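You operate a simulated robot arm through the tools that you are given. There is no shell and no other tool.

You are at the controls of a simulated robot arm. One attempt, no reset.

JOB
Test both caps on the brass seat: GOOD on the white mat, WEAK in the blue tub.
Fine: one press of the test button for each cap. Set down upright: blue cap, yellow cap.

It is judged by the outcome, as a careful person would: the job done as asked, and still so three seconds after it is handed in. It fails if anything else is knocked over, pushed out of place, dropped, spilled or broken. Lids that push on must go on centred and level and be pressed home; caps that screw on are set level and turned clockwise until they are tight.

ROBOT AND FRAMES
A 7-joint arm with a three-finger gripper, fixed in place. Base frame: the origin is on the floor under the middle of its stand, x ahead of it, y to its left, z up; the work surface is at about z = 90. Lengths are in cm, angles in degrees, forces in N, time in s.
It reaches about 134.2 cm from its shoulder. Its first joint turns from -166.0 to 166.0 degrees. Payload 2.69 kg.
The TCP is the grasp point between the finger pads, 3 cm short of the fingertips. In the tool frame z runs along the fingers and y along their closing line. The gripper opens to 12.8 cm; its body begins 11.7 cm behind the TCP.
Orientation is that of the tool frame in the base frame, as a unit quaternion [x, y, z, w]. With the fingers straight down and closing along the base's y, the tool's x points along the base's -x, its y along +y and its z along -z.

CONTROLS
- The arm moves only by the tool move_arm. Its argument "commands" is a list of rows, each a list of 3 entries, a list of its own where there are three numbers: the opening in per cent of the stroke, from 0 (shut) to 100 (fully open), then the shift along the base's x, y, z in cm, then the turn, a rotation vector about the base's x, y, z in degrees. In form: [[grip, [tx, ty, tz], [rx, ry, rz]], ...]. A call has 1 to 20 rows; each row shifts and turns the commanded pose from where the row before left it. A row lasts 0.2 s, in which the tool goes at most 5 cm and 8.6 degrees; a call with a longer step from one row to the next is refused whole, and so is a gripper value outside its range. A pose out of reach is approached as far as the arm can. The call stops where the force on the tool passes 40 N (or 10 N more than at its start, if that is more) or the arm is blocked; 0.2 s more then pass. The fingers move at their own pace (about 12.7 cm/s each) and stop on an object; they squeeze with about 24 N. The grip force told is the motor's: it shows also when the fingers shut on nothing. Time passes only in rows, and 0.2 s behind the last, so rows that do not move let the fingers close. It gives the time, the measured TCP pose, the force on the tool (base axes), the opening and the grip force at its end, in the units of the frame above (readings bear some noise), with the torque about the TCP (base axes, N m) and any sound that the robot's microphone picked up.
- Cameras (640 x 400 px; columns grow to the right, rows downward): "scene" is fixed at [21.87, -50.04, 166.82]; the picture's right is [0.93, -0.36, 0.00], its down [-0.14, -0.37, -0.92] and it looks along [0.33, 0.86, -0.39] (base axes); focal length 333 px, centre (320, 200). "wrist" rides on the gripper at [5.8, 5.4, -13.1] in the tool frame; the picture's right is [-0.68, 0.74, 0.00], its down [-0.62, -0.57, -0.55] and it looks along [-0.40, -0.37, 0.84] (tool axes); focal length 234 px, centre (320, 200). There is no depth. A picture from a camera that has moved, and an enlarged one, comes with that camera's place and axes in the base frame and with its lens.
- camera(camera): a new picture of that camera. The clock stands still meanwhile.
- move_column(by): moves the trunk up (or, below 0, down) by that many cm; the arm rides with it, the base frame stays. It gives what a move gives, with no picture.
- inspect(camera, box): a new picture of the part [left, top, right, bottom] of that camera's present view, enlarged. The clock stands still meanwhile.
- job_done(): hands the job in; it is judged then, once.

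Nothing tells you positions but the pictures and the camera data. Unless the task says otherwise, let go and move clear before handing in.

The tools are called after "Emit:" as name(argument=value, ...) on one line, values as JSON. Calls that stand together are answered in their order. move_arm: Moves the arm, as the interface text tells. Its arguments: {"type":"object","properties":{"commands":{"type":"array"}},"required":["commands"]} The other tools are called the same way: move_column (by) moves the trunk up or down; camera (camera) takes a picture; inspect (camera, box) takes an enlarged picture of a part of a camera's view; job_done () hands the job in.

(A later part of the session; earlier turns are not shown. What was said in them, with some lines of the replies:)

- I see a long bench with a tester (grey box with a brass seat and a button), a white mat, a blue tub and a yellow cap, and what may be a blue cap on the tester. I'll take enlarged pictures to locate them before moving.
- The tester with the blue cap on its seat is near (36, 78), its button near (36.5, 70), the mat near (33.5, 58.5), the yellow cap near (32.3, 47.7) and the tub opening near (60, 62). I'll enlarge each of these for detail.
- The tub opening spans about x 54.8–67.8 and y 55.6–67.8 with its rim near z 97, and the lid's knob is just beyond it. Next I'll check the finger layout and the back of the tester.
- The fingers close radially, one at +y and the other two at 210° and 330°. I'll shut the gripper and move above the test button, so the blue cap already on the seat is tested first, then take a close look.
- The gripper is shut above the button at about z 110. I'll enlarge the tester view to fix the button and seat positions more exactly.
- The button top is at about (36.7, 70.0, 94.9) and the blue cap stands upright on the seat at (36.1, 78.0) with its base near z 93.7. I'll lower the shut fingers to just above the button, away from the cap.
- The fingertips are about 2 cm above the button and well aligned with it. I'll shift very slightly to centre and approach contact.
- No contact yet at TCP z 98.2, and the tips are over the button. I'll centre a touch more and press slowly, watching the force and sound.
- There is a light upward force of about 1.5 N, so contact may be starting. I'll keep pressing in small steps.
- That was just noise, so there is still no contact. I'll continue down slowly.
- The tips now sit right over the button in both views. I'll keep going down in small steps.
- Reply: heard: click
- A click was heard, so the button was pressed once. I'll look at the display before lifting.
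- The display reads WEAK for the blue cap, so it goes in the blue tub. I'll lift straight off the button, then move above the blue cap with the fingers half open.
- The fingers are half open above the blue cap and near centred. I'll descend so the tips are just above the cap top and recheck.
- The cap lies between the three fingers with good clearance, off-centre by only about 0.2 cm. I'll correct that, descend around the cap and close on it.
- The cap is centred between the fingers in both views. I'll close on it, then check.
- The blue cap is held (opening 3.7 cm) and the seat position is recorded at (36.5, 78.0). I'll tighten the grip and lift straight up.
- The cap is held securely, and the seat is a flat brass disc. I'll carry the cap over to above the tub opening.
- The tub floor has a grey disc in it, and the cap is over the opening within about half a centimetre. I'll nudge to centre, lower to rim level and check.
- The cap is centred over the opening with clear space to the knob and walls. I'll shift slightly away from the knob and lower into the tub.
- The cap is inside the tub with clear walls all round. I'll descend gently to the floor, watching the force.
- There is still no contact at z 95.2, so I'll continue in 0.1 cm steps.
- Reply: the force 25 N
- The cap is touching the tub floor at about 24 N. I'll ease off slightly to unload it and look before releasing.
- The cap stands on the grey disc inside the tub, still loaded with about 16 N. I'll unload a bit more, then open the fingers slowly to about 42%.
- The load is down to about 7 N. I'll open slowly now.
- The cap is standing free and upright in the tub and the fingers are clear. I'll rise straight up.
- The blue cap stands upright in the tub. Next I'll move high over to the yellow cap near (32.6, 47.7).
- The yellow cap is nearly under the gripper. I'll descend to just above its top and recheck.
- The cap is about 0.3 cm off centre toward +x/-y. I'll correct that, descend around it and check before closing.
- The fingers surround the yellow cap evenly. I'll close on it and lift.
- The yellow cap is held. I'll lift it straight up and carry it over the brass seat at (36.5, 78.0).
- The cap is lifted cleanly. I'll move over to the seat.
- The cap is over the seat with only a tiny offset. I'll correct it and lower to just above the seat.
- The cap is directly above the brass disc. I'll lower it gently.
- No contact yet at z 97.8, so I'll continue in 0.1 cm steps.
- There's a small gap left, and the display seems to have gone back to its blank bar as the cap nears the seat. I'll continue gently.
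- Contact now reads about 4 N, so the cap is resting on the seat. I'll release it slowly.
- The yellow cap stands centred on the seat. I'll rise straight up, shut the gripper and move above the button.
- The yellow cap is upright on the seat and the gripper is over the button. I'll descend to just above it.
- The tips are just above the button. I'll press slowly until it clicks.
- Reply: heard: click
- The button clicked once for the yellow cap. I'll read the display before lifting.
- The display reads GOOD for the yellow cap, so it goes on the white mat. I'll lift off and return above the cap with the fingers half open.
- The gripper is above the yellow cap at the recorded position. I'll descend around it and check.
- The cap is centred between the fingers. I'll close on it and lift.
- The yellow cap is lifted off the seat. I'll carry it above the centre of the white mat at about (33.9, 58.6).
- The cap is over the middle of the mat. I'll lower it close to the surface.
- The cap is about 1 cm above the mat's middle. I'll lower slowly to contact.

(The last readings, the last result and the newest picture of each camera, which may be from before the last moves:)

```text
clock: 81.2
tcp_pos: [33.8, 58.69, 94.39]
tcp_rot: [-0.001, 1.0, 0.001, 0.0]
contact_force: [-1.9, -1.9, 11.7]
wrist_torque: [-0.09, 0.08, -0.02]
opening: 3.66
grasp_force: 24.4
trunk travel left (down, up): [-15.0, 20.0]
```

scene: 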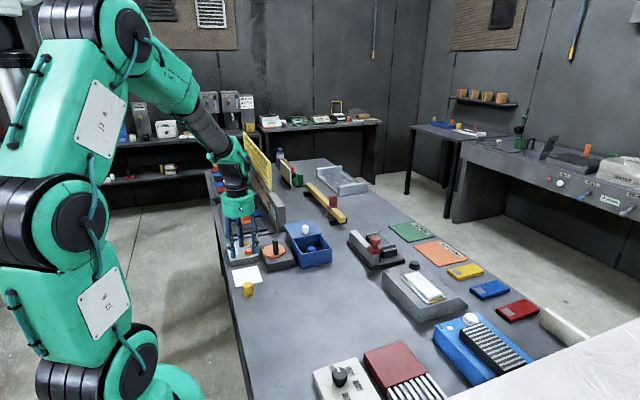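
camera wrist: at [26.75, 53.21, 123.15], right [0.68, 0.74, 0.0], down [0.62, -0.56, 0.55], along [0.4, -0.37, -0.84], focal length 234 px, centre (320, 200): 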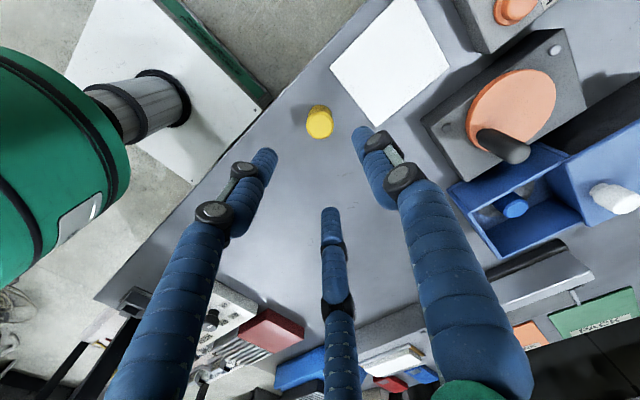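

Contact with the mat reads about 12 N. I'll ease up a hair and release slowly.

Emit:
move_arm(commands=[[0, [0, 0, 0.08], [0, 0, 0]], [0, [0, 0, 0], [0, 0, 0]], [29, [0, 0, 0], [0, 0, 0]], [31, [0, 0, 0], [0, 0, 0]], [34, [0, 0, 0], [0, 0, 0]], [40, [0, 0, 0], [0, 0, 0]], [48, [0, 0, 0], [0, 0, 0]], [48, [0, 0, 0], [0, 0, 0]]])

Emit:
inspect(camera="scene", box=[215, 235, 285, 295])

Emit:
inspect(camera="wrist", box=[220, 60, 420, 260])

```text
clock: 83.0
tcp_pos: [33.91, 58.72, 94.25]
tcp_rot: [0.001, 1.0, 0.0, 0.0]
contact_force: [0.2, 0.0, -0.4]
wrist_torque: [-0.05, 0.02, 0.01]
opening: 6.16
grasp_force: 0.0
trunk travel left (down, up): [-15.0, 20.0]
```

```text
6.67 times, centred on (250, 265) of scene
camera zoom: at [21.87, -50.04, 166.82], right [0.93, -0.36, 0.0], down [-0.14, -0.37, -0.92], along [0.33, 0.86, -0.39], focal length 2219 px, centre (787, -233)
```

zoom: 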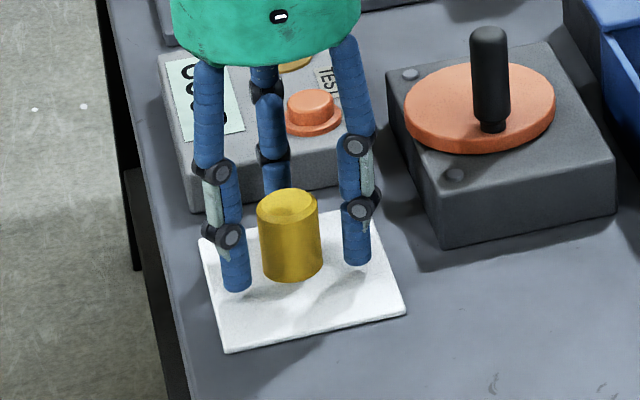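

```text
2.00 times, centred on (320, 160) of wrist
camera zoom: at [28.05, 64.09, 107.37], right [0.68, 0.74, 0.0], down [0.62, -0.56, 0.55], along [0.4, -0.37, -0.84], focal length 468 px, centre (320, 280)
```

zoom: 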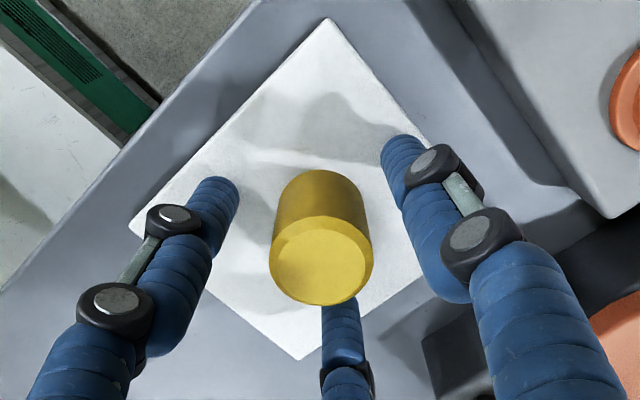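

The yellow cap stands upright on the mat and the fingers are clear of it. I'll rise straight up and then do a final check of everything.

Emit:
move_arm(commands=[[48, [0, 0, 0.5], [0, 0, 0]], [48, [0, 0, 1], [0, 0, 0]], [48, [0, 0, 1.5], [0, 0, 0]], [48, [0, 0, 2], [0, 0, 0]], [48, [0, 0, 2.5], [0, 0, 0]], [48, [0, 0, 3], [0, 0, 0]], [48, [0, 0, 3], [0, 0, 0]], [48, [0, 0, 3], [0, 0, 0]], [48, [0, 0, 3], [0, 0, 0]], [48, [0, 0, 3], [0, 0, 0]], [48, [0, 0, 3], [0, 0, 0]], [48, [0, 0, 2], [0, 0, 0]], [48, [0, 0, 0], [0, 0, 0]]])

Emit:
inspect(camera="scene", box=[200, 190, 360, 310])

Emit:
camera(camera="wrist")

Emit:
camera(camera="scene")

```text
clock: 85.8
tcp_pos: [33.87, 58.48, 121.87]
tcp_rot: [0.001, 1.0, 0.0, 0.0]
contact_force: [0.4, 0.1, -0.3]
wrist_torque: [0.03, 0.0, 0.01]
opening: 6.15
grasp_force: 0.0
trunk travel left (down, up): [-15.0, 20.0]
```

```text
3.33 times, centred on (280, 250) of scene
camera zoom: at [21.87, -50.04, 166.82], right [0.93, -0.36, 0.0], down [-0.14, -0.37, -0.92], along [0.33, 0.86, -0.39], focal length 1109 px, centre (453, 33)
```

zoom: 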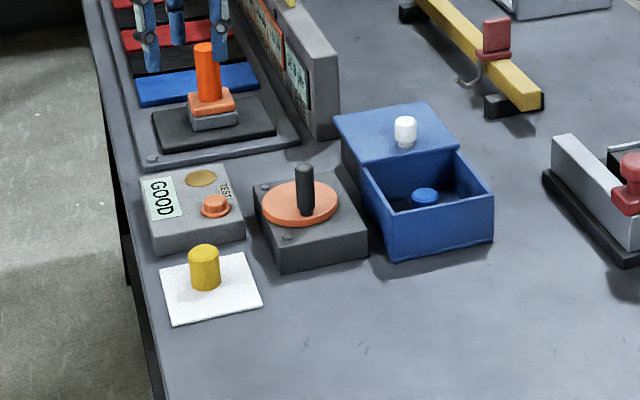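

```text
taken
camera wrist: at [28.16, 63.89, 134.93], right [0.68, 0.74, 0.0], down [0.62, -0.56, 0.55], along [0.4, -0.37, -0.84], focal length 234 px, centre (320, 200)
```

wrist: 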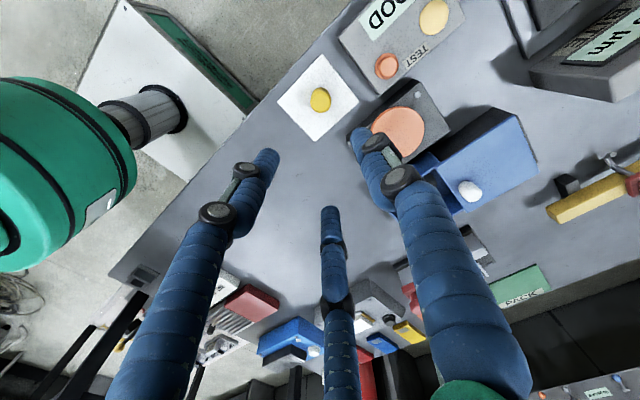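

```text
taken
```

scene: 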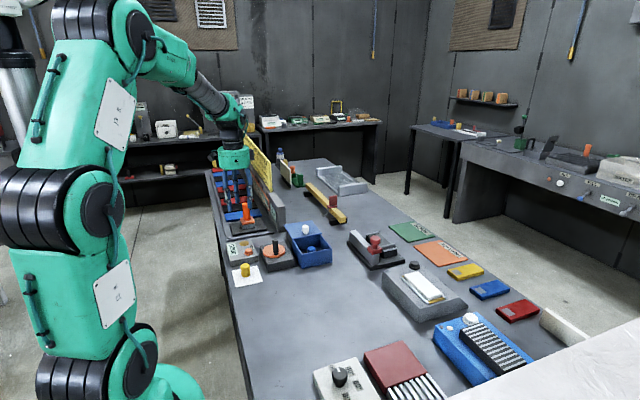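

The yellow cap (GOOD) stands upright on the white mat and the blue cap (WEAK) stands upright in the blue tub. The button was pressed once for each cap, nothing else has moved, and the arm is clear, so I'm handing in the job.

Emit:
job_done()

```text
The job is handed in.
```

Both caps were tested on the brass seat with one button press each, and the job is handed in; no verdict has come back yet.

| Cap | Tester reading | Where it is now |
|---|---|---|
| Blue | WEAK | Upright in the blue tub |
| Yellow | GOOD | Upright on the white mat, near its centre |

The blue cap was already on the seat at the start, so I tested it first without moving it. In the final pictures nothing else on the bench had been moved or knocked over. The gripper is open and well clear of both caps.
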